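You operate a simulated robot arm through the tools that you are given. There is no shell and no other tool. Be economical: measure what you need, move in short steps, check, and stop when the job is done.

Carry out the task below with a simulated robot arm. There is one attempt and no reset: what you move stays moved.

TASK
Test both batteries and put each in the slot that the display names.

The check looks at the end state, three seconds after you hand in, the way a careful person would. Anything else that was tipped, shoved, dropped, spilled or broken makes it a failure.

THE ROBOT
A 7-joint arm with a two-finger parallel gripper, fixed in place. Base frame: the origin is at the foot of the arm, x ahead of it, y to its left, z up; the work surface is at about z = 0. Readings come in mm, rad, newtons and seconds.
With the tool pointing down near the work surface it reaches from about 220 to 580 mm from the base axis. Its first joint turns from -1.152 to 1.152 rad. Payload 2.5 kg.
Tool frame: the origin (TCP) lies between the finger pads and is the grasp point; the fingertips stand 23 mm ahead of it; z points along the fingers, y is the line along which they close. Largest opening 94 mm; finger width 38, thickness 10; the body of the gripper, 54 by 96 mm, starts 39 mm behind the TCP.
Orientation is that of the tool frame in the base frame, as a unit quaternion [x, y, z, w]. With the fingers straight down and closing along the base's y, the tool's x points along the base's -x, its y along +y and its z along -z.

THE INTERFACE
- The arm moves only by the tool apply_moves. Its argument "deltas" is a list of rows, each an object of numbers (a shift or turn left out is 0, a gripper value left out holds the last): "dx", "dy", "dz": the shift along the base's x, y, z in units of 250 mm (1.0 is 250 mm); "ax", "ay", "az": the turn, a rotation vector about the base's x, y, z in units of 120 degrees (1.0 is 120 degrees); "gripper": the opening, from 0 (shut) to 1 (fully open). In form: [{"dx": .., "dy": .., "dz": .., "ax": .., "ay": .., "az": .., "gripper": ..}, ...]. A call has 1 to 20 rows; each row is the pose to reach, as a shift and turn from the pose commanded when the call began. A call with a number of a shift or a turn outside -1 to 1 is refused whole. Rows are played at 5 a second. More than 50 mm and 0.15 rad between two rows, or a gripper value outside its range, and nothing of the call is played. A pose out of reach is approached as far as the arm can. The call stops where the force on the tool passes 40 N (or 10 N more than at its start, if that is more) or the arm is blocked; 0.2 s more then pass. Each finger travels about 108 mm/s and halts on what it meets, pressing with about 38 N; the grip force reading is that of the motor and also rises with nothing between the fingers. The clock runs only during rows and for 0.2 s after the last one: add rows that repeat a pose to give the fingers time. It gives the time, the measured TCP pose, the force on the tool (base axes), the opening and the grip force at its end, in the units of the frame above (readings bear some noise).
- Cameras (640 x 400 px; columns grow to the right, rows downward): "scene" is fixed at [123.9, -416.4, 567]; the picture's right is [0.81, -0.59, 0.00], its down [-0.30, -0.40, -0.87] and it looks along [0.51, 0.70, -0.50] (base axes); focal length 331 px, centre (320, 200). "wrist" rides on the gripper at [86, 16, -75] in the tool frame; the picture's right is [-0.18, 0.98, 0.00], its down [-0.58, -0.11, -0.81] and it looks along [-0.79, -0.15, 0.59] (tool axes); focal length 243 px, centre (320, 200). There is no depth. A picture from a camera that has moved, and an enlarged one, comes with that camera's place and axes in the base frame and with its lens. The place of the scene camera against the robot may be out by one fixed shift of up to 25 mm in any direction.
- grab_frame(camera): a new picture of that camera. No time passes.
- inspect(camera, box): a new picture of the part [left, top, right, bottom] of that camera's present view, enlarged. No time passes.
- close_job(): hands the job in; it is judged then, once.

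Work in short steps. Places have to be worked out from the pictures, the camera data and where the tool is seen: move nearer, look again, correct. Check each grasp and each placing, and mend what went wrong. You have 120 turns and 68 pictures in all, those below and enlarged ones among them. Open the gripper and draw the arm clear of the work before you hand the job in, unless the task says otherwise; then end with one line.

The tools are called after "Call:" by a JSON object that holds its "method" and its "body". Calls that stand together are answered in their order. apply_moves: Moves the arm, as the interface text tells. Its arguments: {"type":"object","properties":{"deltas":{"type":"array","items":{"type":"object","properties":{"dx":{"type":"number"},"dy":{"type":"number"},"dz":{"type":"number"},"ax":{"type":"number"},"ay":{"type":"number"},"az":{"type":"number"},"gripper":{"type":"number"}}}}},"required":["deltas"]} The other tools are called the same way: grab_frame (camera) takes a picture; inspect (camera, box) takes an enlarged picture of a part of a camera's view; close_job () hands the job in.

At the start:

```text
time_s: 0.0
eef_pos: [397.2, -65.9, 377.2]
tool_rot: [0.0, 1.0, 0.0, 0.0]
ft_force: [-0.9, -0.4, -0.5]
finger_gap: 93.7
finger_force: 0.1
```

scene: 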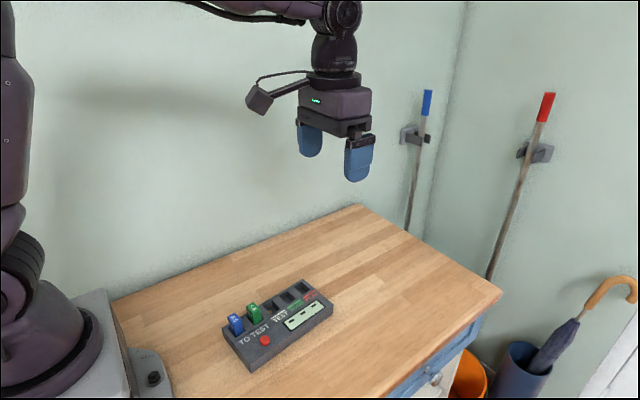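
wrist: 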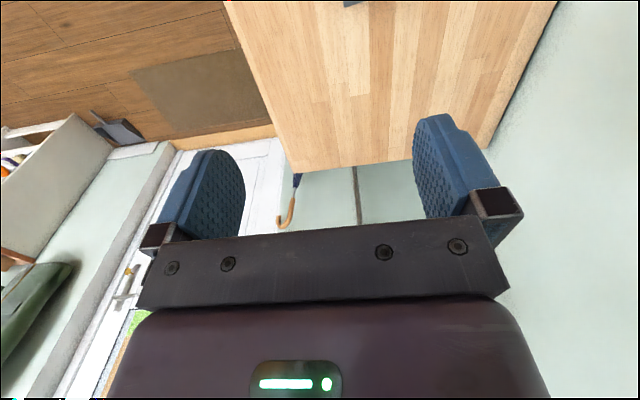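

The device with two batteries is in the scene picture; I enlarge it to read the layout.

Call:
{"method": "inspect", "body": {"camera": "scene", "box": [210, 265, 350, 375]}}

```text
3.64 times, centred on (280, 320) of scene
camera zoom: at [123.9, -416.4, 567.0], right [0.81, -0.59, 0.0], down [-0.3, -0.4, -0.87], along [0.51, 0.7, -0.5], focal length 1202 px, centre (466, -236)
```

zoom: 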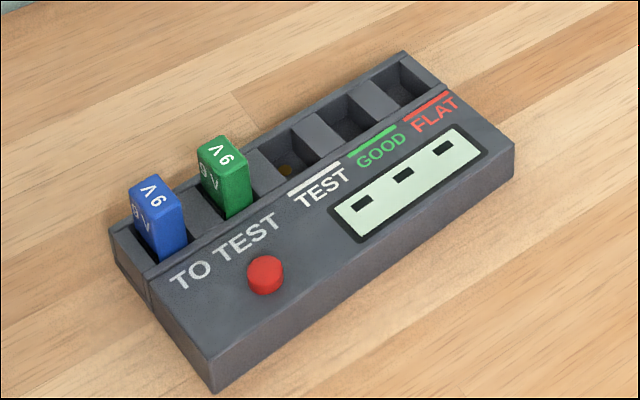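

The box seems to be about 205 x 100 mm, with its row running nearly along x and centred near (330, 8). I move to a low hover at its near end so the wrist camera sees the row.

Call:
{"method": "apply_moves", "body": {"deltas": [{"dx": -0.105, "dy": 0.044, "dz": -0.118}, {"dx": -0.21, "dy": 0.088, "dz": -0.236}, {"dx": -0.314, "dy": 0.132, "dz": -0.354}, {"dx": -0.419, "dy": 0.176, "dz": -0.472}, {"dx": -0.523, "dy": 0.22, "dz": -0.59}, {"dx": -0.628, "dy": 0.264, "dz": -0.708}, {"dx": -0.628, "dy": 0.264, "dz": -0.708}]}}

Call:
{"method": "grab_frame", "body": {"camera": "wrist"}}

Call:
{"method": "grab_frame", "body": {"camera": "scene"}}

```text
time_s: 1.6
eef_pos: [238.6, -0.3, 200.2]
tool_rot: [0.0, 1.0, 0.0, 0.0]
ft_force: [-0.3, 0.8, 0.0]
finger_gap: 93.7
finger_force: 0.1
```

```text
64 pictures are left
camera wrist: at [153.1, 15.0, 274.9], right [0.18, 0.98, 0.0], down [0.58, -0.11, 0.81], along [0.79, -0.15, -0.59], focal length 243 px, centre (320, 200)
```

wrist: 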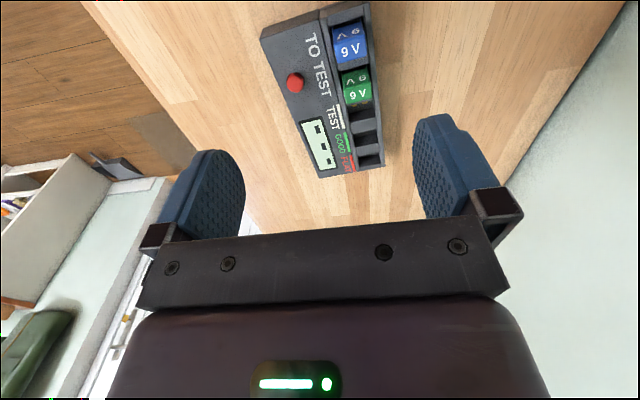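

```text
63 pictures are left
```

scene: 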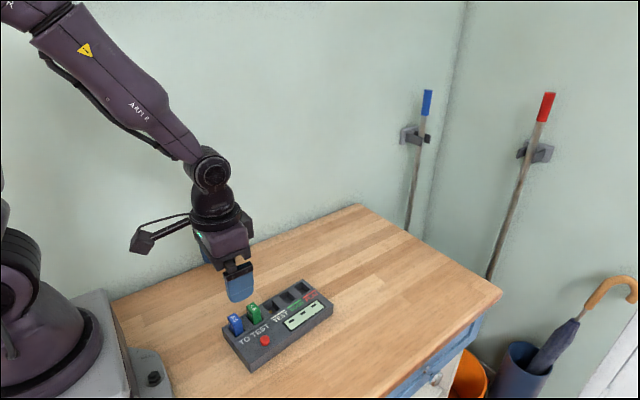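

The wrist view shows the whole row well (image is inverted: up in the picture is nearer and lower). I enlarge it for measuring.

Call:
{"method": "inspect", "body": {"camera": "wrist", "box": [240, 0, 400, 190]}}

```text
2.11 times, centred on (320, 95) of wrist
camera zoom: at [153.1, 15.0, 274.9], right [0.18, 0.98, 0.0], down [0.58, -0.11, 0.81], along [0.79, -0.15, -0.59], focal length 511 px, centre (320, 421)
```

zoom: 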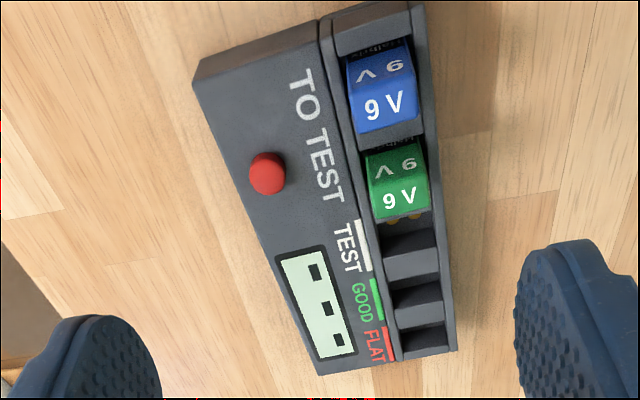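

Triangulating from both views: box yaw ≈ +4.8°, blue battery top ≈ (241, 23, 63), green ≈ (281, 26.5, 63), slot pitch ≈ 40 mm, box top ≈ 30 mm. I hover above blue with a part-closed gripper (clear of the button) and look again.

Call:
{"method": "apply_moves", "body": {"deltas": [{"dx": 0.001, "dy": 0.046, "dz": -0.16, "az": 0.02, "gripper": 0.53}, {"dx": 0.003, "dy": 0.092, "dz": -0.32, "az": 0.04, "gripper": 0.53}, {"dx": 0.003, "dy": 0.092, "dz": -0.32, "az": 0.04, "gripper": 0.53}]}}

Call:
{"method": "grab_frame", "body": {"camera": "wrist"}}

Call:
{"method": "inspect", "body": {"camera": "scene", "box": [190, 240, 350, 380]}}

```text
time_s: 2.4
eef_pos: [241.0, 21.3, 119.8]
tool_rot: [-0.042, 0.999, 0.001, 0.0]
ft_force: [0.6, 0.4, 0.1]
finger_gap: 49.6
finger_force: 0.0
```

```text
61 pictures are left
camera wrist: at [152.9, 29.3, 194.6], right [0.1, 0.99, 0.0], down [0.59, -0.06, 0.81], along [0.8, -0.08, -0.59], focal length 243 px, centre (320, 200)
```

wrist: 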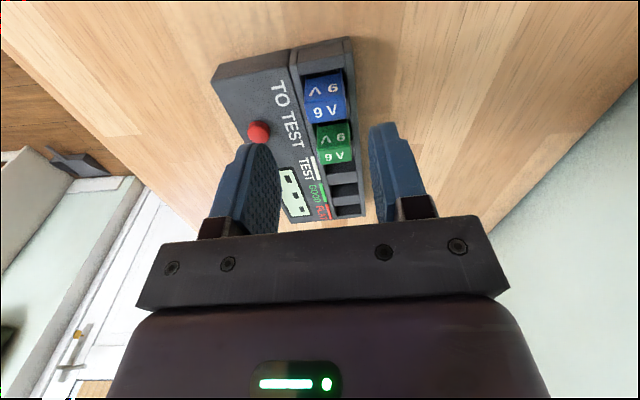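

```text
2.86 times, centred on (270, 310) of scene
camera zoom: at [123.9, -416.4, 567.0], right [0.81, -0.59, 0.0], down [-0.3, -0.4, -0.87], along [0.51, 0.7, -0.5], focal length 944 px, centre (463, -114)
```

zoom: 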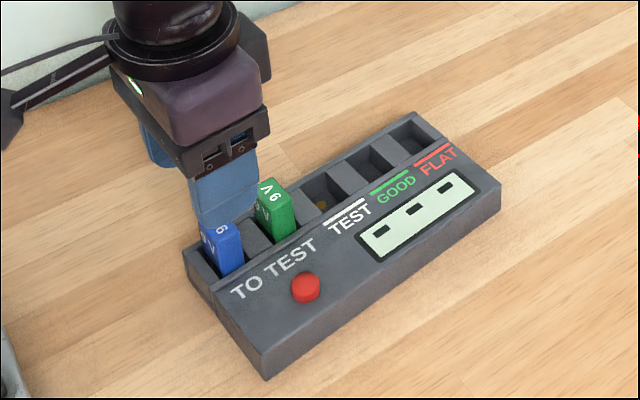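

The fingers straddle the battery line. I enlarge the wrist view to refine the position.

Call:
{"method": "inspect", "body": {"camera": "wrist", "box": [200, 30, 440, 230]}}

```text
2.00 times, centred on (320, 130) of wrist
camera zoom: at [152.9, 29.3, 194.6], right [0.1, 0.99, 0.0], down [0.59, -0.06, 0.81], along [0.8, -0.08, -0.59], focal length 485 px, centre (320, 340)
```

zoom: 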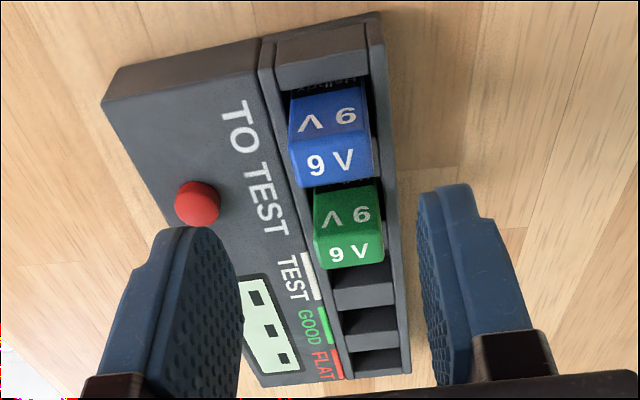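

Blue's top is near (241–243, 24, ~61). I descend to z = 80 and check centring between the fingers.

Call:
{"method": "apply_moves", "body": {"deltas": [{"dx": 0.002, "dy": 0.003, "dz": -0.08}, {"dx": 0.004, "dy": 0.005, "dz": -0.16}, {"dx": 0.004, "dy": 0.005, "dz": -0.16}]}}

Call:
{"method": "inspect", "body": {"camera": "wrist", "box": [200, 50, 440, 250]}}

Call:
{"method": "inspect", "body": {"camera": "scene", "box": [200, 280, 300, 360]}}

```text
time_s: 3.2
eef_pos: [239.8, 22.4, 80.4]
tool_rot: [-0.041, 0.999, 0.0, 0.001]
ft_force: [0.6, 0.0, 0.7]
finger_gap: 49.7
finger_force: 0.0
```

```text
2.00 times, centred on (320, 150) of wrist
camera zoom: at [153.4, 31.8, 155.0], right [0.1, 0.99, 0.0], down [0.59, -0.06, 0.81], along [0.8, -0.08, -0.59], focal length 485 px, centre (320, 300)
```

zoom: 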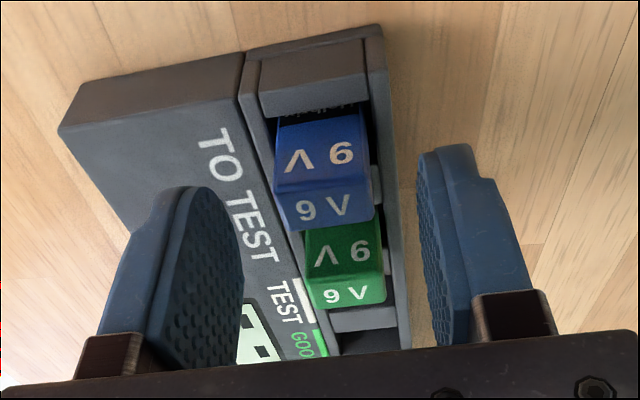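

```text
5.00 times, centred on (250, 320) of scene
camera zoom: at [123.9, -416.4, 567.0], right [0.81, -0.59, 0.0], down [-0.3, -0.4, -0.87], along [0.51, 0.7, -0.5], focal length 1653 px, centre (670, -400)
```

zoom: 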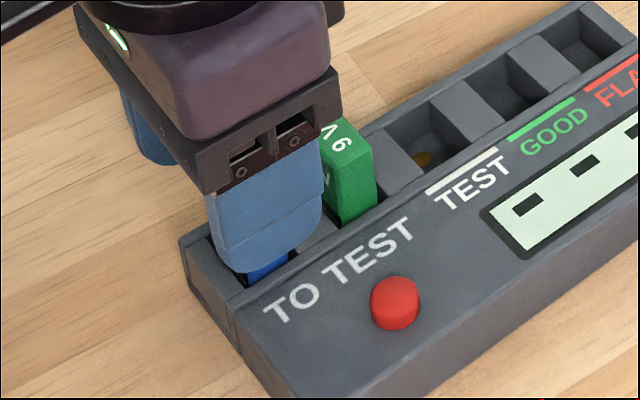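

Blue is centred within about 2 mm. I lower to z ≈ 60 (tips above the box top) and check for contact before closing.

Call:
{"method": "apply_moves", "body": {"deltas": [{"dx": 0.002, "dy": 0.004, "dz": -0.04}, {"dx": 0.002, "dy": 0.006, "dz": -0.08}, {"dx": 0.002, "dy": 0.006, "dz": -0.08}]}}

Call:
{"method": "inspect", "body": {"camera": "wrist", "box": [200, 50, 440, 250]}}

Call:
{"method": "inspect", "body": {"camera": "scene", "box": [200, 280, 300, 360]}}

```text
time_s: 4.0
eef_pos: [241.4, 26.1, 59.1]
tool_rot: [-0.042, 0.999, 0.0, -0.001]
ft_force: [-0.8, 0.4, -0.1]
finger_gap: 49.8
finger_force: 0.1
```

```text
2.00 times, centred on (320, 150) of wrist
camera zoom: at [154.3, 32.5, 134.1], right [0.1, 0.99, 0.0], down [0.59, -0.06, 0.81], along [0.8, -0.08, -0.59], focal length 485 px, centre (320, 300)
```

zoom: 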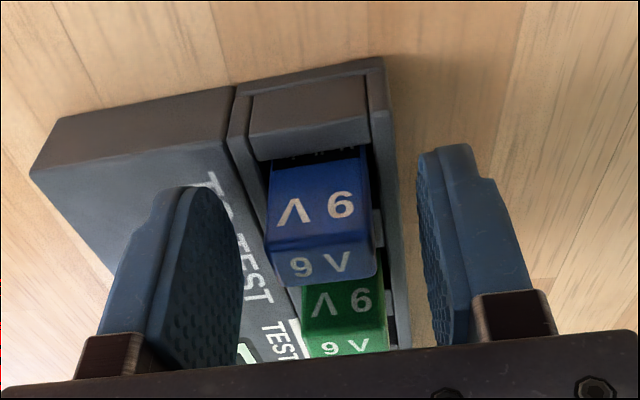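

```text
5.00 times, centred on (250, 320) of scene
camera zoom: at [123.9, -416.4, 567.0], right [0.81, -0.59, 0.0], down [-0.3, -0.4, -0.87], along [0.51, 0.7, -0.5], focal length 1653 px, centre (670, -400)
```

zoom: 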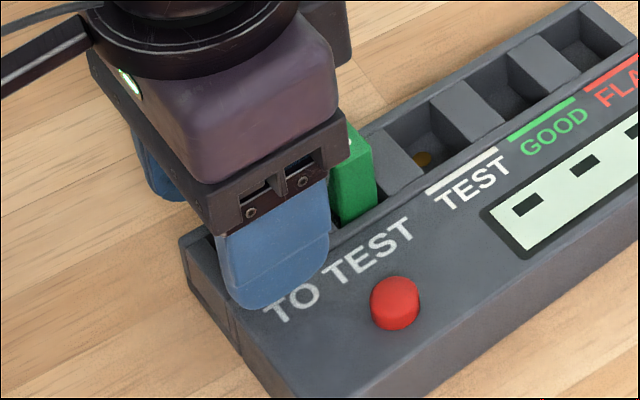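

Blue is centred on the TCP in both directions with no contact. Closing.

Call:
{"method": "apply_moves", "body": {"deltas": [{"gripper": 0.2}, {"gripper": 0.2}, {"gripper": 0.2}]}}

Call:
{"method": "inspect", "body": {"camera": "wrist", "box": [200, 50, 440, 250]}}

```text
time_s: 4.8
eef_pos: [242.1, 24.8, 60.4]
tool_rot: [-0.041, 0.999, 0.001, 0.0]
ft_force: [0.0, 1.1, 0.2]
finger_gap: 25.6
finger_force: 38.1
```

```text
2.00 times, centred on (320, 150) of wrist
camera zoom: at [154.3, 32.5, 134.3], right [0.1, 0.99, 0.0], down [0.59, -0.06, 0.81], along [0.8, -0.08, -0.59], focal length 485 px, centre (320, 300)
```

zoom: 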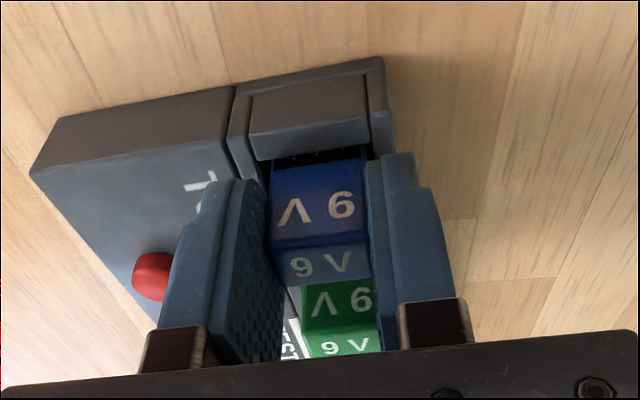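

Gripped at 25.6 mm. Lift 90 mm straight up, slowly.

Call:
{"method": "apply_moves", "body": {"deltas": [{"dz": 0.06}, {"dz": 0.14}, {"dz": 0.25}, {"dz": 0.36}, {"dz": 0.36}]}}

Call:
{"method": "inspect", "body": {"camera": "wrist", "box": [200, 50, 440, 250]}}

Call:
{"method": "inspect", "body": {"camera": "scene", "box": [210, 265, 350, 375]}}

```text
time_s: 6.0
eef_pos: [239.6, 27.0, 150.9]
tool_rot: [-0.042, 0.999, 0.001, 0.001]
ft_force: [-0.8, -0.3, 0.1]
finger_gap: 25.5
finger_force: 37.7
```

```text
2.00 times, centred on (320, 150) of wrist
camera zoom: at [152.6, 34.7, 226.1], right [0.1, 0.99, 0.0], down [0.59, -0.06, 0.81], along [0.8, -0.08, -0.59], focal length 485 px, centre (320, 300)
```

zoom: 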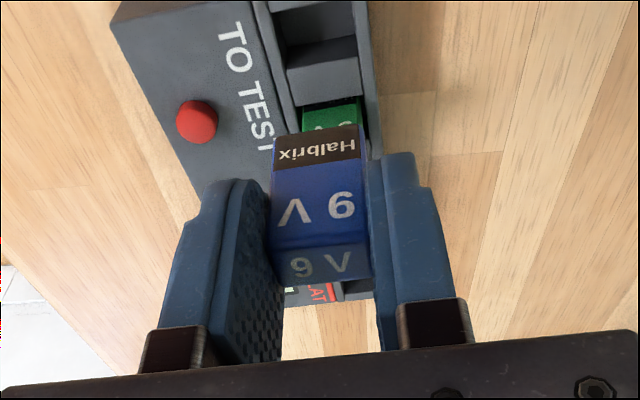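

```text
3.64 times, centred on (280, 320) of scene
camera zoom: at [123.9, -416.4, 567.0], right [0.81, -0.59, 0.0], down [-0.3, -0.4, -0.87], along [0.51, 0.7, -0.5], focal length 1202 px, centre (466, -236)
```

zoom: 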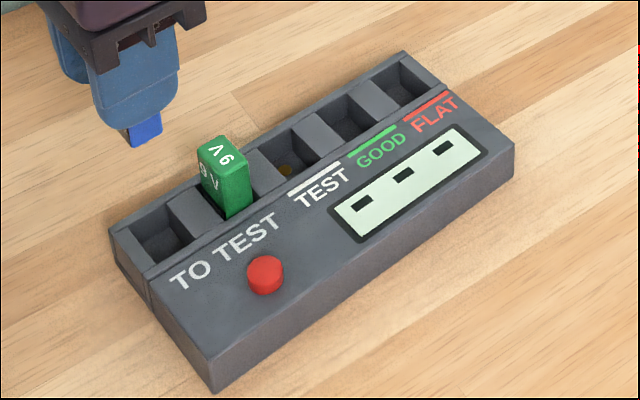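

Blue lifted cleanly. I enlarge the row to measure the slot pitch.

Call:
{"method": "inspect", "body": {"camera": "scene", "box": [230, 272, 330, 342]}}

```text
5.71 times, centred on (280, 307) of scene
camera zoom: at [123.9, -416.4, 567.0], right [0.81, -0.59, 0.0], down [-0.3, -0.4, -0.87], along [0.51, 0.7, -0.5], focal length 1889 px, centre (549, -411)
```

zoom: 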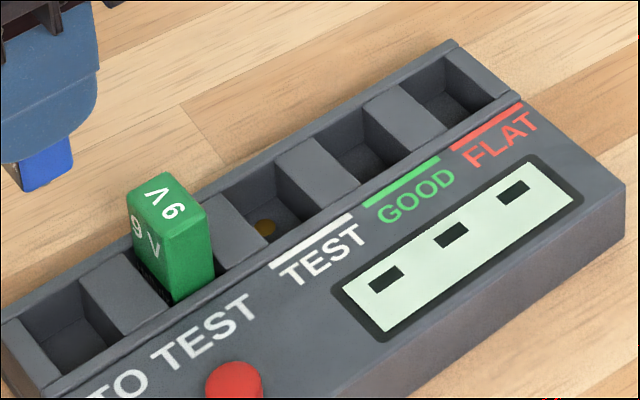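

Pitch estimate ≈ 41 mm, with slot clearance of only a few mm. I take a wrist reference of slot 1 from this pose; after moving two pitches, slot 3 should appear identically.

Call:
{"method": "inspect", "body": {"camera": "wrist", "box": [250, 0, 410, 100]}}

```text
4.00 times, centred on (330, 50) of wrist
camera zoom: at [152.6, 34.7, 226.1], right [0.1, 0.99, 0.0], down [0.59, -0.06, 0.81], along [0.8, -0.08, -0.59], focal length 970 px, centre (280, 800)
```

zoom: 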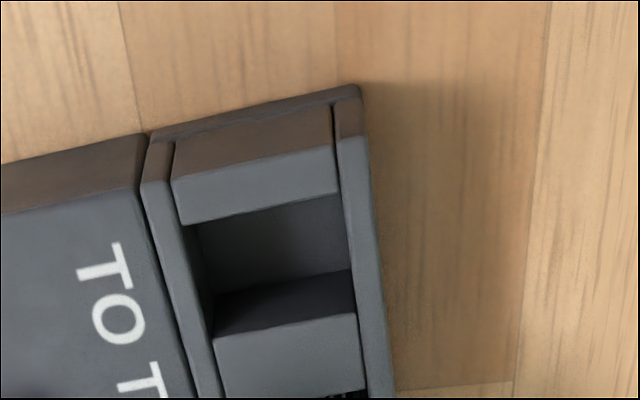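

Now move two pitches (≈ +81.7, +7 mm) along the row at height and compare.

Call:
{"method": "apply_moves", "body": {"deltas": [{"dx": 0.11, "dy": 0.009}, {"dx": 0.22, "dy": 0.019}, {"dx": 0.327, "dy": 0.028}, {"dx": 0.327, "dy": 0.028}, {"dx": 0.327, "dy": 0.028}]}}

Call:
{"method": "inspect", "body": {"camera": "wrist", "box": [250, 0, 410, 100]}}

```text
time_s: 7.2
eef_pos: [323.7, 31.5, 150.2]
tool_rot: [-0.041, 0.999, 0.0, 0.0]
ft_force: [0.0, 1.0, -1.0]
finger_gap: 25.5
finger_force: 38.0
```

```text
4.00 times, centred on (330, 50) of wrist
camera zoom: at [237.4, 39.3, 224.8], right [0.1, 0.99, 0.0], down [0.59, -0.06, 0.81], along [0.8, -0.08, -0.59], focal length 970 px, centre (280, 800)
```

zoom: 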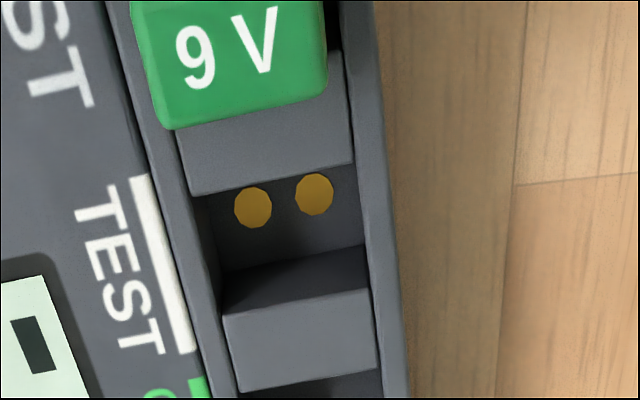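

Slot 3 geometry from the two wrist views: pitch ≈ 40 mm at ≈ 5.3°; I'm about 2.8 mm too far in x. I correct and descend to where the battery bottom is just above the box top.

Call:
{"method": "apply_moves", "body": {"deltas": [{"dx": -0.006, "dy": 0.002, "dz": -0.08}, {"dx": -0.011, "dy": 0.003, "dz": -0.16}, {"dx": -0.011, "dy": 0.003, "dz": -0.232}, {"dx": -0.011, "dy": 0.003, "dz": -0.232}, {"dx": -0.011, "dy": 0.003, "dz": -0.232}]}}

Call:
{"method": "inspect", "body": {"camera": "wrist", "box": [250, 50, 410, 150]}}

Call:
{"method": "inspect", "body": {"camera": "scene", "box": [230, 272, 330, 342]}}

```text
time_s: 8.4
eef_pos: [322.3, 34.0, 92.6]
tool_rot: [-0.042, 0.999, 0.0, 0.0]
ft_force: [-0.1, -0.5, -0.3]
finger_gap: 25.5
finger_force: 37.8
```

```text
4.00 times, centred on (330, 100) of wrist
camera zoom: at [234.8, 41.9, 167.3], right [0.1, 0.99, 0.0], down [0.59, -0.06, 0.81], along [0.8, -0.08, -0.59], focal length 970 px, centre (280, 600)
```

zoom: 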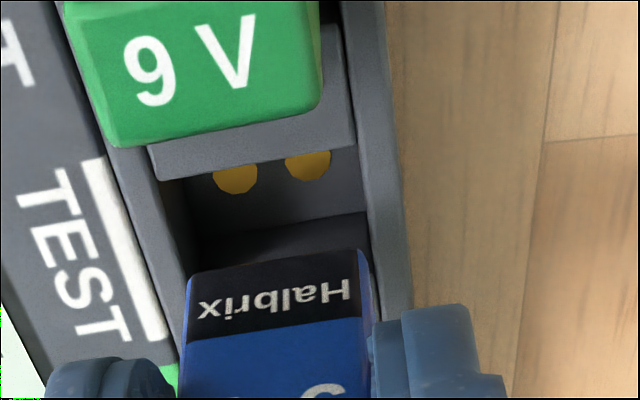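

```text
5.71 times, centred on (280, 307) of scene
camera zoom: at [123.9, -416.4, 567.0], right [0.81, -0.59, 0.0], down [-0.3, -0.4, -0.87], along [0.51, 0.7, -0.5], focal length 1889 px, centre (549, -411)
```

zoom: 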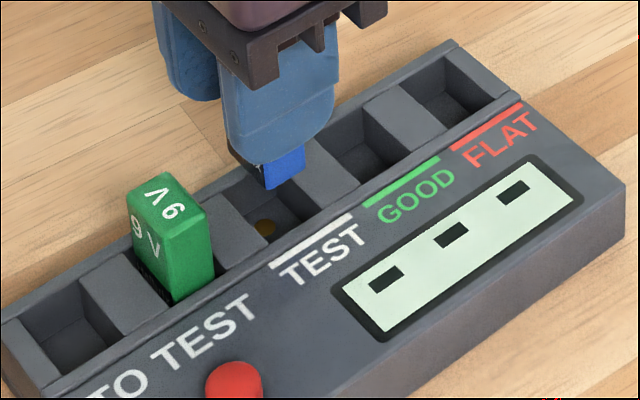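

Cross-checking, box top is nearer z ≈ 25 and battery bottom ≈ 52 mm below TCP. Comparing slot 1 at the grasp with slot 3 now, I need about (-1.8, -1.6) mm; I apply that and go to z = 82 to look again.

Call:
{"method": "apply_moves", "body": {"deltas": [{"dx": -0.007, "dy": -0.006, "dz": 0}, {"dx": -0.007, "dy": -0.006, "dz": -0.02}, {"dx": -0.007, "dy": -0.006, "dz": -0.04}, {"dx": -0.007, "dy": -0.006, "dz": -0.04}]}}

Call:
{"method": "inspect", "body": {"camera": "wrist", "box": [250, 60, 410, 160]}}

```text
time_s: 9.4
eef_pos: [320.2, 32.0, 83.3]
tool_rot: [-0.042, 0.999, 0.0, -0.001]
ft_force: [-0.1, -1.0, -0.6]
finger_gap: 25.8
finger_force: 37.3
```

```text
4.00 times, centred on (330, 110) of wrist
camera zoom: at [232.0, 39.6, 157.8], right [0.1, 0.99, 0.0], down [0.59, -0.06, 0.81], along [0.8, -0.08, -0.59], focal length 970 px, centre (280, 560)
```

zoom: 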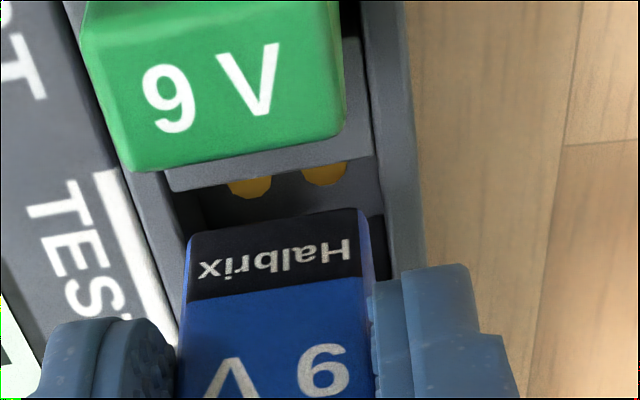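

Now well centred (within ~1 mm both ways). Descend into the slot in small steps.

Call:
{"method": "apply_moves", "body": {"deltas": [{"dx": 0.001, "dy": 0.002, "dz": -0.015}, {"dx": 0.001, "dy": 0.002, "dz": -0.03}, {"dx": 0.001, "dy": 0.002, "dz": -0.045}]}}

Call:
{"method": "inspect", "body": {"camera": "wrist", "box": [250, 60, 410, 160]}}

```text
time_s: 10.2
eef_pos: [319.0, 33.8, 70.3]
tool_rot: [-0.042, 0.999, 0.0, 0.0]
ft_force: [0.1, 1.0, 0.0]
finger_gap: 25.4
finger_force: 38.1
```

```text
4.00 times, centred on (330, 110) of wrist
camera zoom: at [231.5, 41.1, 144.9], right [0.1, 0.99, 0.0], down [0.59, -0.06, 0.81], along [0.8, -0.08, -0.59], focal length 970 px, centre (280, 560)
```

zoom: 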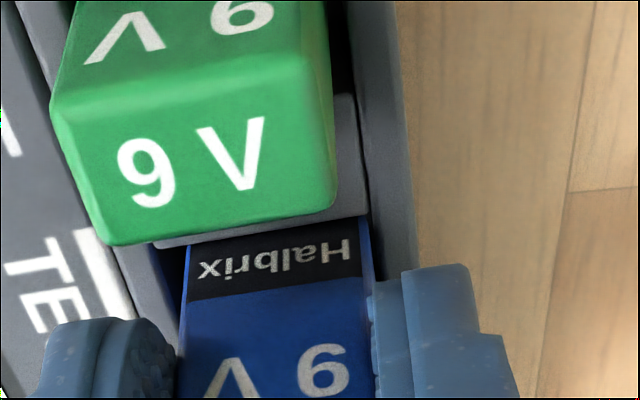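

The bottom has entered the slot with no force. Continue to the seat.

Call:
{"method": "apply_moves", "body": {"deltas": [{"dz": -0.014}, {"dz": -0.028}, {"dz": -0.04}, {"dz": -0.04}]}}

Call:
{"method": "inspect", "body": {"camera": "scene", "box": [230, 272, 330, 342]}}

```text
time_s: 11.2
eef_pos: [319.7, 32.2, 59.5]
tool_rot: [-0.042, 0.999, 0.0, 0.0]
ft_force: [2.2, 0.1, 0.4]
finger_gap: 25.3
finger_force: 38.4
```

```text
5.71 times, centred on (280, 307) of scene
camera zoom: at [123.9, -416.4, 567.0], right [0.81, -0.59, 0.0], down [-0.3, -0.4, -0.87], along [0.51, 0.7, -0.5], focal length 1889 px, centre (549, -411)
```

zoom: 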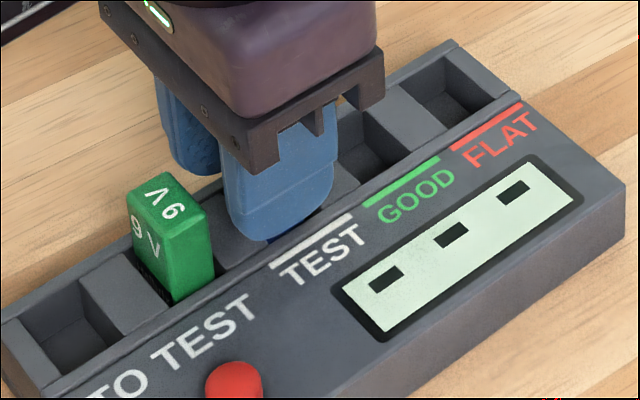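

At grasp height again with minimal force: seated. Release and rise.

Call:
{"method": "apply_moves", "body": {"deltas": [{"gripper": 0.5}, {"gripper": 0.5}, {"dz": 0.1, "gripper": 0.5}, {"dz": 0.24, "gripper": 0.5}, {"dz": 0.36, "gripper": 0.5}, {"dz": 0.36, "gripper": 0}]}}

Call:
{"method": "inspect", "body": {"camera": "scene", "box": [210, 265, 350, 375]}}

Call:
{"method": "grab_frame", "body": {"camera": "wrist"}}

```text
time_s: 12.6
eef_pos: [322.6, 30.5, 150.3]
tool_rot: [-0.043, 0.999, 0.0, 0.0]
ft_force: [0.3, 0.2, 0.3]
finger_gap: 0.0
finger_force: 37.5
```

```text
3.64 times, centred on (280, 320) of scene
camera zoom: at [123.9, -416.4, 567.0], right [0.81, -0.59, 0.0], down [-0.3, -0.4, -0.87], along [0.51, 0.7, -0.5], focal length 1202 px, centre (466, -236)
```

zoom: 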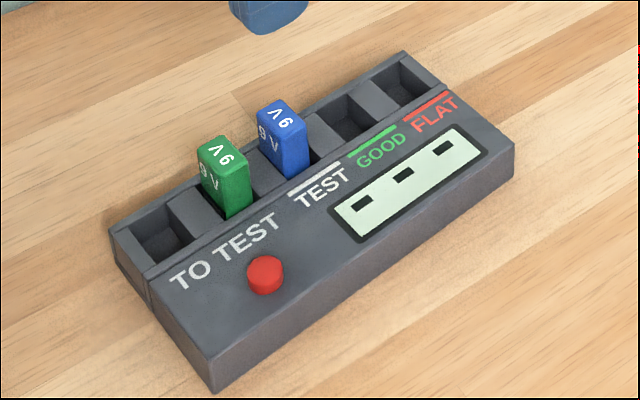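

```text
42 pictures are left
camera wrist: at [235.1, 39.2, 225.0], right [0.1, 0.99, 0.0], down [0.59, -0.06, 0.81], along [0.8, -0.08, -0.59], focal length 243 px, centre (320, 200)
```

wrist: 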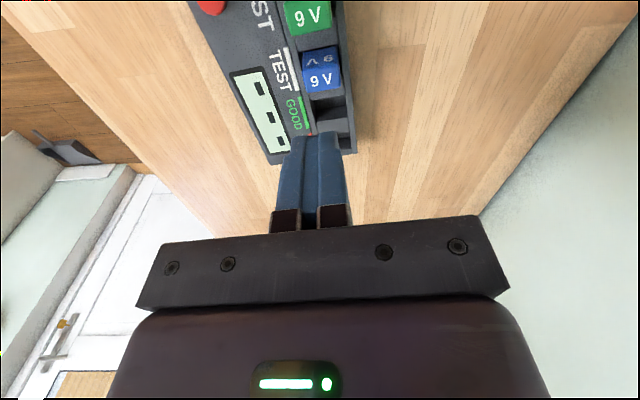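

Blue is in TEST; the display shows three dashes, waiting for the red button. I move closed fingers above the button at ≈ (275, -34), tips at about z = 47.

Call:
{"method": "apply_moves", "body": {"deltas": [{"dx": -0.06, "dy": -0.089, "gripper": 0}, {"dx": -0.12, "dy": -0.178, "gripper": 0}, {"dx": -0.18, "dy": -0.266, "gripper": 0}, {"dx": -0.18, "dy": -0.266, "dz": -0.16, "gripper": 0}, {"dx": -0.18, "dy": -0.266, "dz": -0.324, "gripper": 0}, {"dx": -0.18, "dy": -0.266, "dz": -0.324, "gripper": 0}]}}

Call:
{"method": "inspect", "body": {"camera": "scene", "box": [210, 265, 350, 375]}}

Call:
{"method": "inspect", "body": {"camera": "wrist", "box": [200, 50, 440, 250]}}

```text
time_s: 14.0
eef_pos: [273.7, -36.4, 70.2]
tool_rot: [-0.041, 0.999, 0.0, 0.0]
ft_force: [-0.2, -0.4, -0.4]
finger_gap: 0.1
finger_force: 38.3
```

```text
3.64 times, centred on (280, 320) of scene
camera zoom: at [123.9, -416.4, 567.0], right [0.81, -0.59, 0.0], down [-0.3, -0.4, -0.87], along [0.51, 0.7, -0.5], focal length 1202 px, centre (466, -236)
```

zoom: 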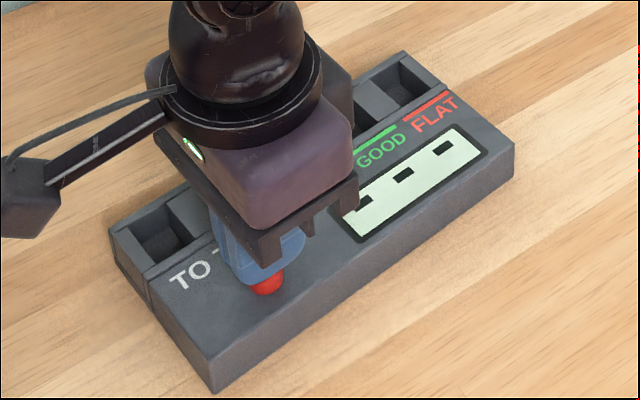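

```text
2.00 times, centred on (320, 150) of wrist
camera zoom: at [187.1, -29.2, 144.2], right [0.1, 0.99, 0.0], down [0.59, -0.06, 0.81], along [0.8, -0.08, -0.59], focal length 485 px, centre (320, 300)
```

zoom: 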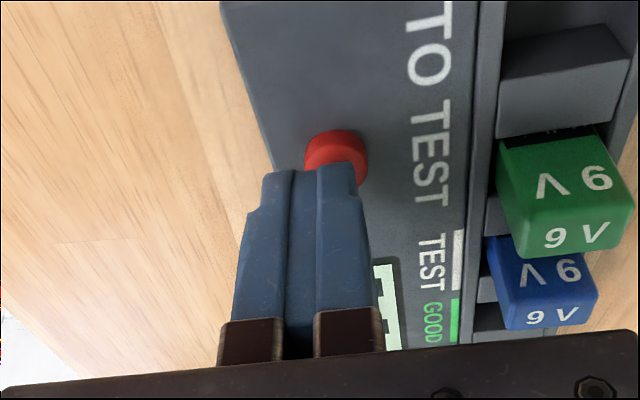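

The button is at ≈ (276, -33.5); shift +1, +4 mm and lower to near contact.

Call:
{"method": "apply_moves", "body": {"deltas": [{"dx": 0.005, "dy": 0.016}, {"dx": 0.005, "dy": 0.016, "dz": -0.025}, {"dx": 0.005, "dy": 0.016, "dz": -0.05}, {"dx": 0.005, "dy": 0.016, "dz": -0.056}, {"dx": 0.005, "dy": 0.016, "dz": -0.062}, {"dx": 0.005, "dy": 0.016, "dz": -0.062}]}}

Call:
{"method": "inspect", "body": {"camera": "scene", "box": [210, 265, 350, 375]}}

```text
time_s: 15.4
eef_pos: [275.0, -30.6, 54.7]
tool_rot: [-0.043, 0.999, 0.0, 0.0]
ft_force: [-3.4, -3.7, 10.3]
finger_gap: 0.0
finger_force: 37.7
```

```text
3.64 times, centred on (280, 320) of scene
camera zoom: at [123.9, -416.4, 567.0], right [0.81, -0.59, 0.0], down [-0.3, -0.4, -0.87], along [0.51, 0.7, -0.5], focal length 1202 px, centre (466, -236)
```

zoom: 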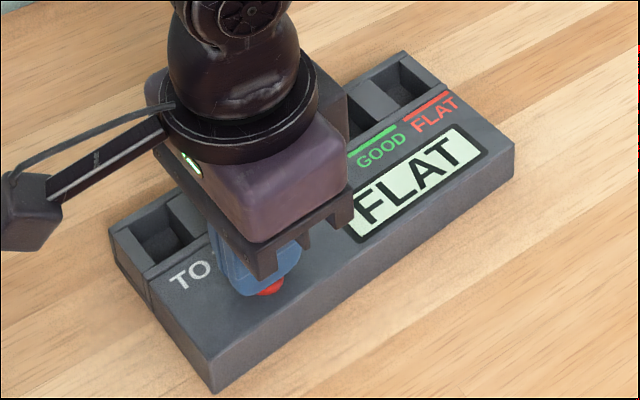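

The display names FLAT for blue. Rise off the button and return above the blue battery with fingers opened to 47 mm.

Call:
{"method": "apply_moves", "body": {"deltas": [{"dz": 0.12, "gripper": 0}, {"dz": 0.26, "gripper": 0}, {"dz": 0.386, "gripper": 0}, {"dx": 0.06, "dy": 0.085, "dz": 0.386, "gripper": 0.5}, {"dx": 0.12, "dy": 0.17, "dz": 0.386, "gripper": 0.5}, {"dx": 0.175, "dy": 0.25, "dz": 0.386, "gripper": 0.5}, {"dx": 0.175, "dy": 0.25, "dz": 0.24, "gripper": 0.5}, {"dx": 0.175, "dy": 0.25, "dz": 0.142, "gripper": 0.5}, {"dx": 0.175, "dy": 0.25, "dz": 0.142, "gripper": 0.5}]}}

Call:
{"method": "inspect", "body": {"camera": "wrist", "box": [200, 50, 440, 250]}}

Call:
{"method": "inspect", "body": {"camera": "scene", "box": [210, 265, 350, 375]}}

```text
time_s: 17.4
eef_pos: [320.9, 31.2, 87.5]
tool_rot: [-0.041, 0.999, 0.0, -0.001]
ft_force: [0.1, 0.3, 0.2]
finger_gap: 46.9
finger_force: 0.0
```

```text
2.00 times, centred on (320, 150) of wrist
camera zoom: at [232.5, 40.0, 161.6], right [0.1, 0.99, 0.0], down [0.59, -0.06, 0.81], along [0.8, -0.08, -0.59], focal length 485 px, centre (320, 300)
```

zoom: 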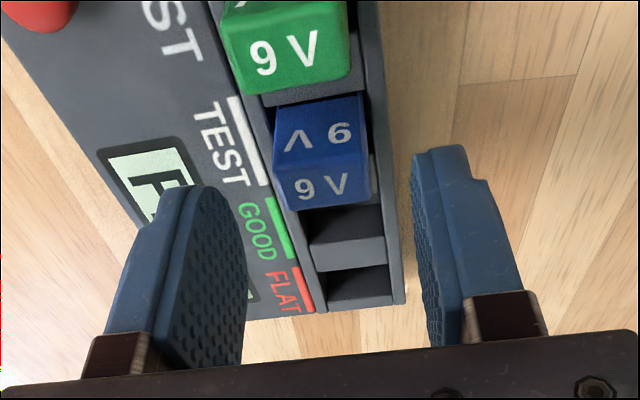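

```text
3.64 times, centred on (280, 320) of scene
camera zoom: at [123.9, -416.4, 567.0], right [0.81, -0.59, 0.0], down [-0.3, -0.4, -0.87], along [0.51, 0.7, -0.5], focal length 1202 px, centre (466, -236)
```

zoom: 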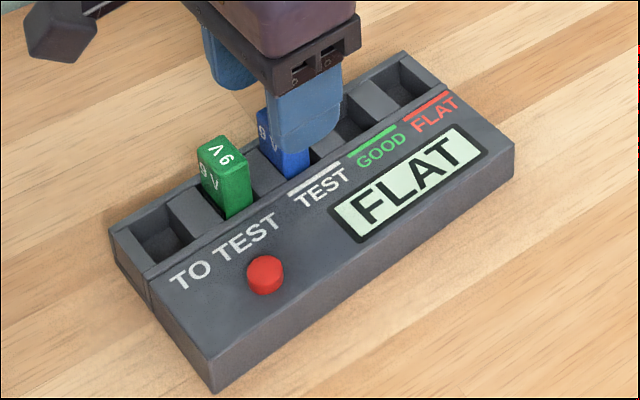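

Blue is centred between the fingers. Nudge +2 mm in x, lower to z ≈ 59 and close.

Call:
{"method": "apply_moves", "body": {"deltas": [{"dx": 0.008, "dy": 0.003, "dz": -0.06, "gripper": 0.5}, {"dx": 0.008, "dy": 0.003, "dz": -0.124, "gripper": 0.5}, {"dx": 0.008, "dy": 0.003, "dz": -0.124, "gripper": 0.5}, {"dx": 0.008, "dy": 0.003, "dz": -0.124, "gripper": 0.2}, {"dx": 0.008, "dy": 0.003, "dz": -0.124, "gripper": 0.2}, {"dx": 0.008, "dy": 0.003, "dz": -0.124, "gripper": 0.2}]}}

Call:
{"method": "inspect", "body": {"camera": "wrist", "box": [250, 60, 410, 160]}}

```text
time_s: 18.8
eef_pos: [320.3, 33.2, 58.4]
tool_rot: [-0.042, 0.999, -0.001, 0.0]
ft_force: [-0.2, 0.0, 0.2]
finger_gap: 25.7
finger_force: 37.7
```

```text
4.00 times, centred on (330, 110) of wrist
camera zoom: at [232.9, 41.1, 132.0], right [0.1, 0.99, 0.0], down [0.59, -0.06, 0.81], along [0.8, -0.08, -0.59], focal length 970 px, centre (280, 560)
```

zoom: 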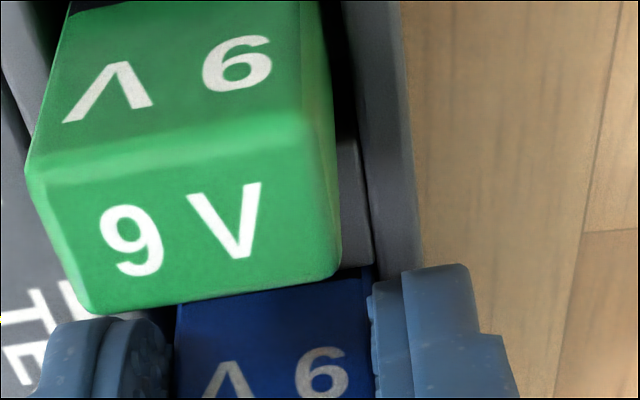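

Gripped. Lift 90 mm, then move two pitches toward FLAT.

Call:
{"method": "apply_moves", "body": {"deltas": [{"dz": 0.06}, {"dz": 0.14}, {"dz": 0.25}, {"dz": 0.36}, {"dx": 0.11, "dy": 0.009, "dz": 0.36}, {"dx": 0.22, "dy": 0.019, "dz": 0.36}, {"dx": 0.318, "dy": 0.029, "dz": 0.36}, {"dx": 0.318, "dy": 0.029, "dz": 0.25}, {"dx": 0.318, "dy": 0.029, "dz": 0.14}, {"dx": 0.318, "dy": 0.029, "dz": 0.14}, {"dx": 0.318, "dy": 0.029, "dz": 0.14}]}}

Call:
{"method": "inspect", "body": {"camera": "wrist", "box": [250, 50, 410, 150]}}

```text
time_s: 21.2
eef_pos: [401.0, 41.0, 93.1]
tool_rot: [-0.042, 0.999, 0.001, 0.0]
ft_force: [0.2, -0.4, 1.4]
finger_gap: 25.5
finger_force: 37.9
```

```text
4.00 times, centred on (330, 100) of wrist
camera zoom: at [313.6, 49.0, 167.0], right [0.1, 0.99, 0.0], down [0.59, -0.06, 0.81], along [0.8, -0.08, -0.59], focal length 970 px, centre (280, 600)
```

zoom: 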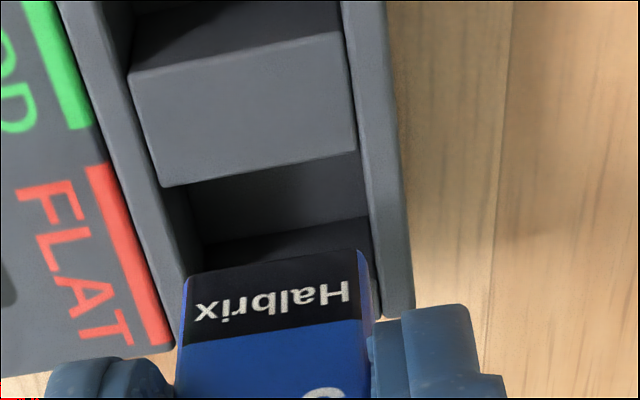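

Very similar offset as last time: I correct by (-1.8, -1.2) mm, lower to z ≈ 83, and look.

Call:
{"method": "apply_moves", "body": {"deltas": [{"dx": -0.007, "dy": -0.005, "dz": 0}, {"dx": -0.007, "dy": -0.005, "dz": -0.02}, {"dx": -0.007, "dy": -0.005, "dz": -0.04}, {"dx": -0.007, "dy": -0.005, "dz": -0.04}]}}

Call:
{"method": "inspect", "body": {"camera": "wrist", "box": [250, 60, 410, 160]}}

```text
time_s: 22.2
eef_pos: [397.7, 38.9, 84.1]
tool_rot: [-0.042, 0.999, -0.001, 0.0]
ft_force: [-0.3, -0.5, 0.8]
finger_gap: 25.6
finger_force: 38.1
```

```text
4.00 times, centred on (330, 110) of wrist
camera zoom: at [311.0, 46.6, 158.3], right [0.1, 0.99, 0.0], down [0.59, -0.06, 0.81], along [0.8, -0.08, -0.59], focal length 970 px, centre (280, 560)
```

zoom: 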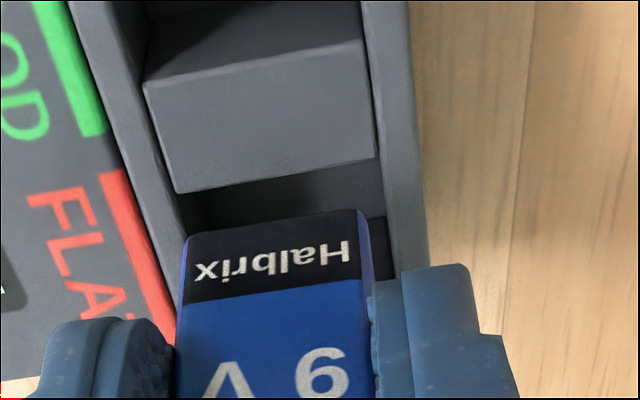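

Nearly identical to the successful view; nudge +0.8 mm in y and enter the slot.

Call:
{"method": "apply_moves", "body": {"deltas": [{"dx": 0.001, "dy": 0.003, "dz": -0.015}, {"dx": 0.001, "dy": 0.003, "dz": -0.03}, {"dx": 0.001, "dy": 0.003, "dz": -0.045}, {"dx": 0.001, "dy": 0.003, "dz": -0.045}]}}

Call:
{"method": "inspect", "body": {"camera": "wrist", "box": [250, 60, 410, 160]}}

```text
time_s: 23.2
eef_pos: [400.9, 40.2, 75.1]
tool_rot: [-0.041, 0.999, 0.0, 0.003]
ft_force: [-3.5, -0.9, 26.8]
finger_gap: 25.9
finger_force: 38.7
```

```text
4.00 times, centred on (330, 110) of wrist
camera zoom: at [313.0, 48.4, 148.5], right [0.1, 0.99, 0.0], down [0.59, -0.06, 0.81], along [0.8, -0.08, -0.59], focal length 970 px, centre (280, 560)
```

zoom: 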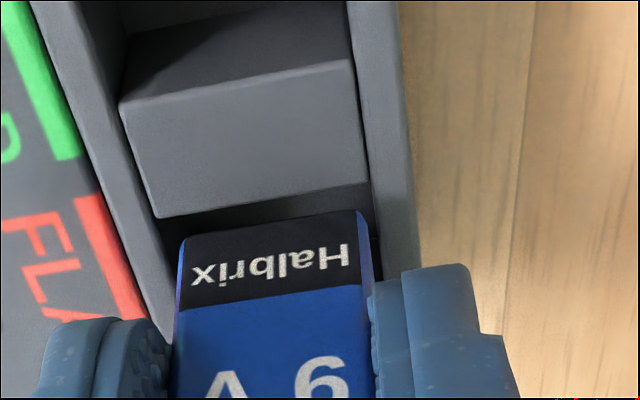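

Contact of 27 N: the arm had drifted +2 mm in x, so the far edge of the battery touched the rim. Raise 10 mm, correct x by -2.4 mm, and look.

Call:
{"method": "apply_moves", "body": {"deltas": [{"dz": 0.03}, {"dx": -0.009, "dy": -0.001, "dz": 0.04}, {"dx": -0.009, "dy": -0.001, "dz": 0.04}, {"dx": -0.009, "dy": -0.001, "dz": 0.04}, {"dx": -0.009, "dy": -0.001, "dz": 0.04}]}}

Call:
{"method": "inspect", "body": {"camera": "wrist", "box": [250, 60, 410, 160]}}

Call:
{"method": "inspect", "body": {"camera": "scene", "box": [210, 265, 350, 375]}}

```text
time_s: 24.4
eef_pos: [396.6, 39.3, 82.7]
tool_rot: [-0.042, 0.999, 0.0, 0.0]
ft_force: [-0.2, 0.3, -1.3]
finger_gap: 25.5
finger_force: 37.7
```

```text
4.00 times, centred on (330, 110) of wrist
camera zoom: at [309.4, 47.8, 157.2], right [0.1, 0.99, 0.0], down [0.59, -0.06, 0.81], along [0.8, -0.08, -0.59], focal length 970 px, centre (280, 560)
```

zoom: 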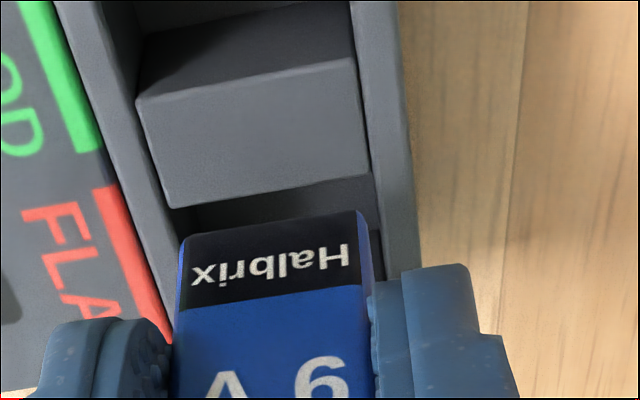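

```text
3.64 times, centred on (280, 320) of scene
camera zoom: at [123.9, -416.4, 567.0], right [0.81, -0.59, 0.0], down [-0.3, -0.4, -0.87], along [0.51, 0.7, -0.5], focal length 1202 px, centre (466, -236)
```

zoom: 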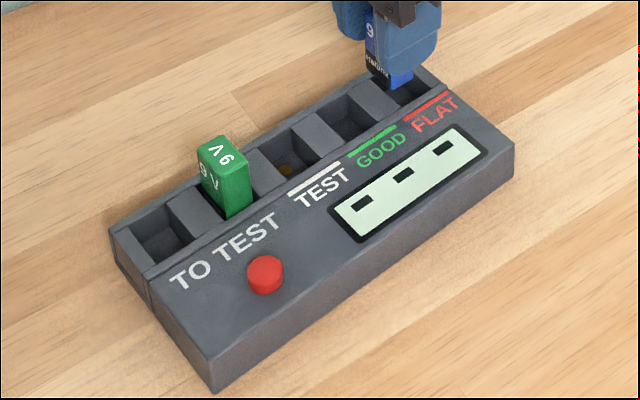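

The box didn't move. Now the battery is ~1.5 mm too near in x, y is fine. Nudge +0.8 mm (the arm lags its command by ~1 mm) and lower by 5 mm to recheck.

Call:
{"method": "apply_moves", "body": {"deltas": [{"dx": 0.003}, {"dx": 0.003, "dz": -0.01}, {"dx": 0.003, "dz": -0.02}, {"dx": 0.003, "dz": -0.02}, {"dx": 0.003, "dz": -0.02}]}}

Call:
{"method": "inspect", "body": {"camera": "wrist", "box": [250, 60, 410, 160]}}

```text
time_s: 25.6
eef_pos: [397.5, 39.7, 77.9]
tool_rot: [-0.042, 0.999, 0.0, 0.0]
ft_force: [0.3, 0.6, -0.5]
finger_gap: 25.7
finger_force: 37.7
```

```text
4.00 times, centred on (330, 110) of wrist
camera zoom: at [309.9, 47.3, 152.7], right [0.1, 0.99, 0.0], down [0.59, -0.06, 0.81], along [0.8, -0.08, -0.59], focal length 970 px, centre (280, 560)
```

zoom: 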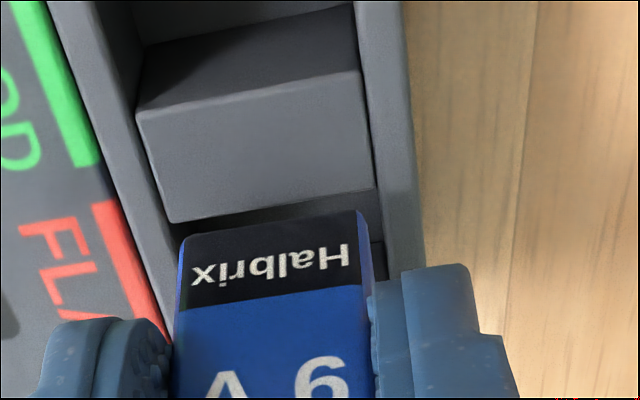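

Close; nudge (+0.7, +0.5) and descend through the rim.

Call:
{"method": "apply_moves", "body": {"deltas": [{"dx": 0.003, "dy": 0.002}, {"dx": 0.003, "dy": 0.002, "dz": -0.012}, {"dx": 0.003, "dy": 0.002, "dz": -0.024}, {"dx": 0.003, "dy": 0.002, "dz": -0.036}]}}

Call:
{"method": "inspect", "body": {"camera": "wrist", "box": [250, 60, 410, 160]}}

```text
time_s: 26.6
eef_pos: [400.0, 42.0, 69.8]
tool_rot: [-0.042, 0.999, 0.0, 0.003]
ft_force: [-0.9, -0.1, 28.0]
finger_gap: 25.7
finger_force: 37.7
```

```text
4.00 times, centred on (330, 110) of wrist
camera zoom: at [312.4, 48.6, 144.7], right [0.1, 0.99, 0.0], down [0.58, -0.06, 0.81], along [0.81, -0.08, -0.59], focal length 970 px, centre (280, 560)
```

zoom: 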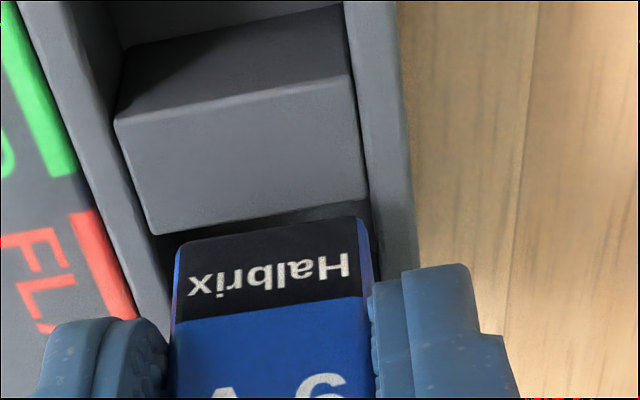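

Contact again at z ≈ 70 with the tool shifted +2.5 mm in x. I look at the scene close up before moving.

Call:
{"method": "inspect", "body": {"camera": "scene", "box": [285, 255, 345, 305]}}

Call:
{"method": "grab_frame", "body": {"camera": "wrist"}}

```text
8.00 times, centred on (315, 280) of scene
camera zoom: at [123.8, -416.4, 567.0], right [0.81, -0.59, 0.0], down [-0.3, -0.4, -0.87], along [0.51, 0.7, -0.5], focal length 2644 px, centre (360, -440)
```

zoom: 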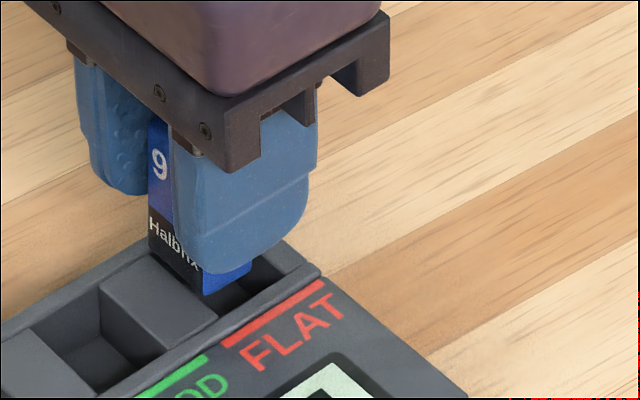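

```text
27 pictures are left
camera wrist: at [312.4, 48.6, 144.7], right [0.1, 0.99, 0.0], down [0.58, -0.06, 0.81], along [0.81, -0.08, -0.59], focal length 243 px, centre (320, 200)
```

wrist: 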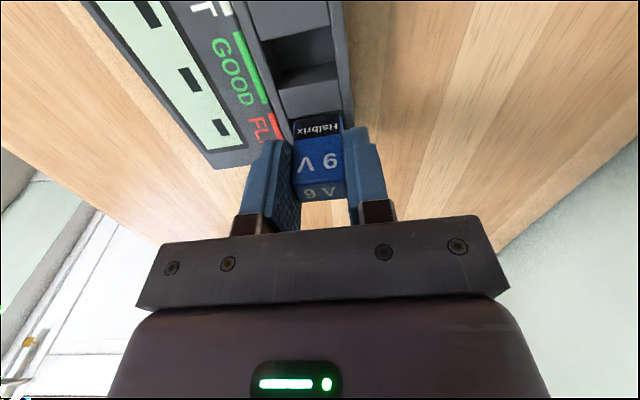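

Geometry is ambiguous about which edge touches. Raise 35 mm to relieve force and inspect the battery's underside and attitude.

Call:
{"method": "apply_moves", "body": {"deltas": [{"dz": 0.05}, {"dz": 0.1}, {"dz": 0.14}, {"dz": 0.14}]}}

Call:
{"method": "inspect", "body": {"camera": "scene", "box": [285, 245, 345, 295]}}

Call:
{"method": "inspect", "body": {"camera": "wrist", "box": [250, 20, 410, 220]}}

```text
time_s: 27.6
eef_pos: [396.7, 39.8, 102.9]
tool_rot: [-0.042, 0.999, 0.0, 0.0]
ft_force: [-0.6, 0.5, -0.7]
finger_gap: 25.7
finger_force: 37.8
```

```text
8.00 times, centred on (315, 270) of scene
camera zoom: at [123.9, -416.4, 567.0], right [0.81, -0.59, 0.0], down [-0.3, -0.4, -0.87], along [0.51, 0.7, -0.5], focal length 2644 px, centre (360, -360)
```

zoom: 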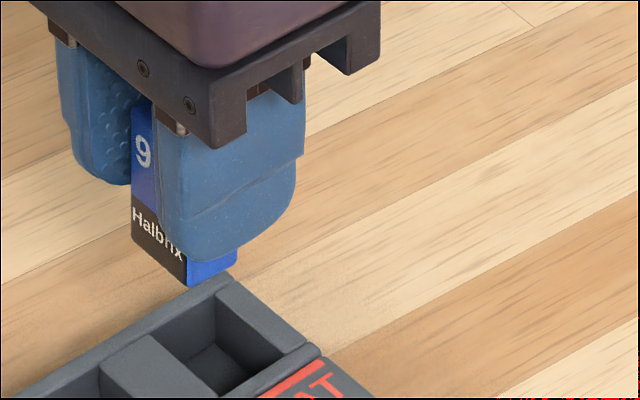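

```text
2.00 times, centred on (330, 120) of wrist
camera zoom: at [309.6, 48.8, 178.7], right [0.1, 0.99, 0.0], down [0.59, -0.06, 0.81], along [0.8, -0.08, -0.59], focal length 485 px, centre (300, 360)
```

zoom: 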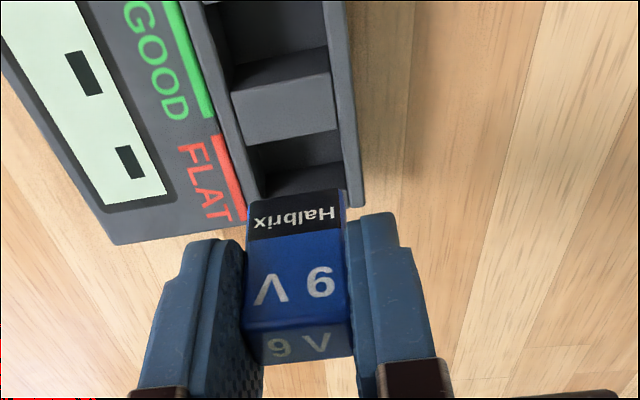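

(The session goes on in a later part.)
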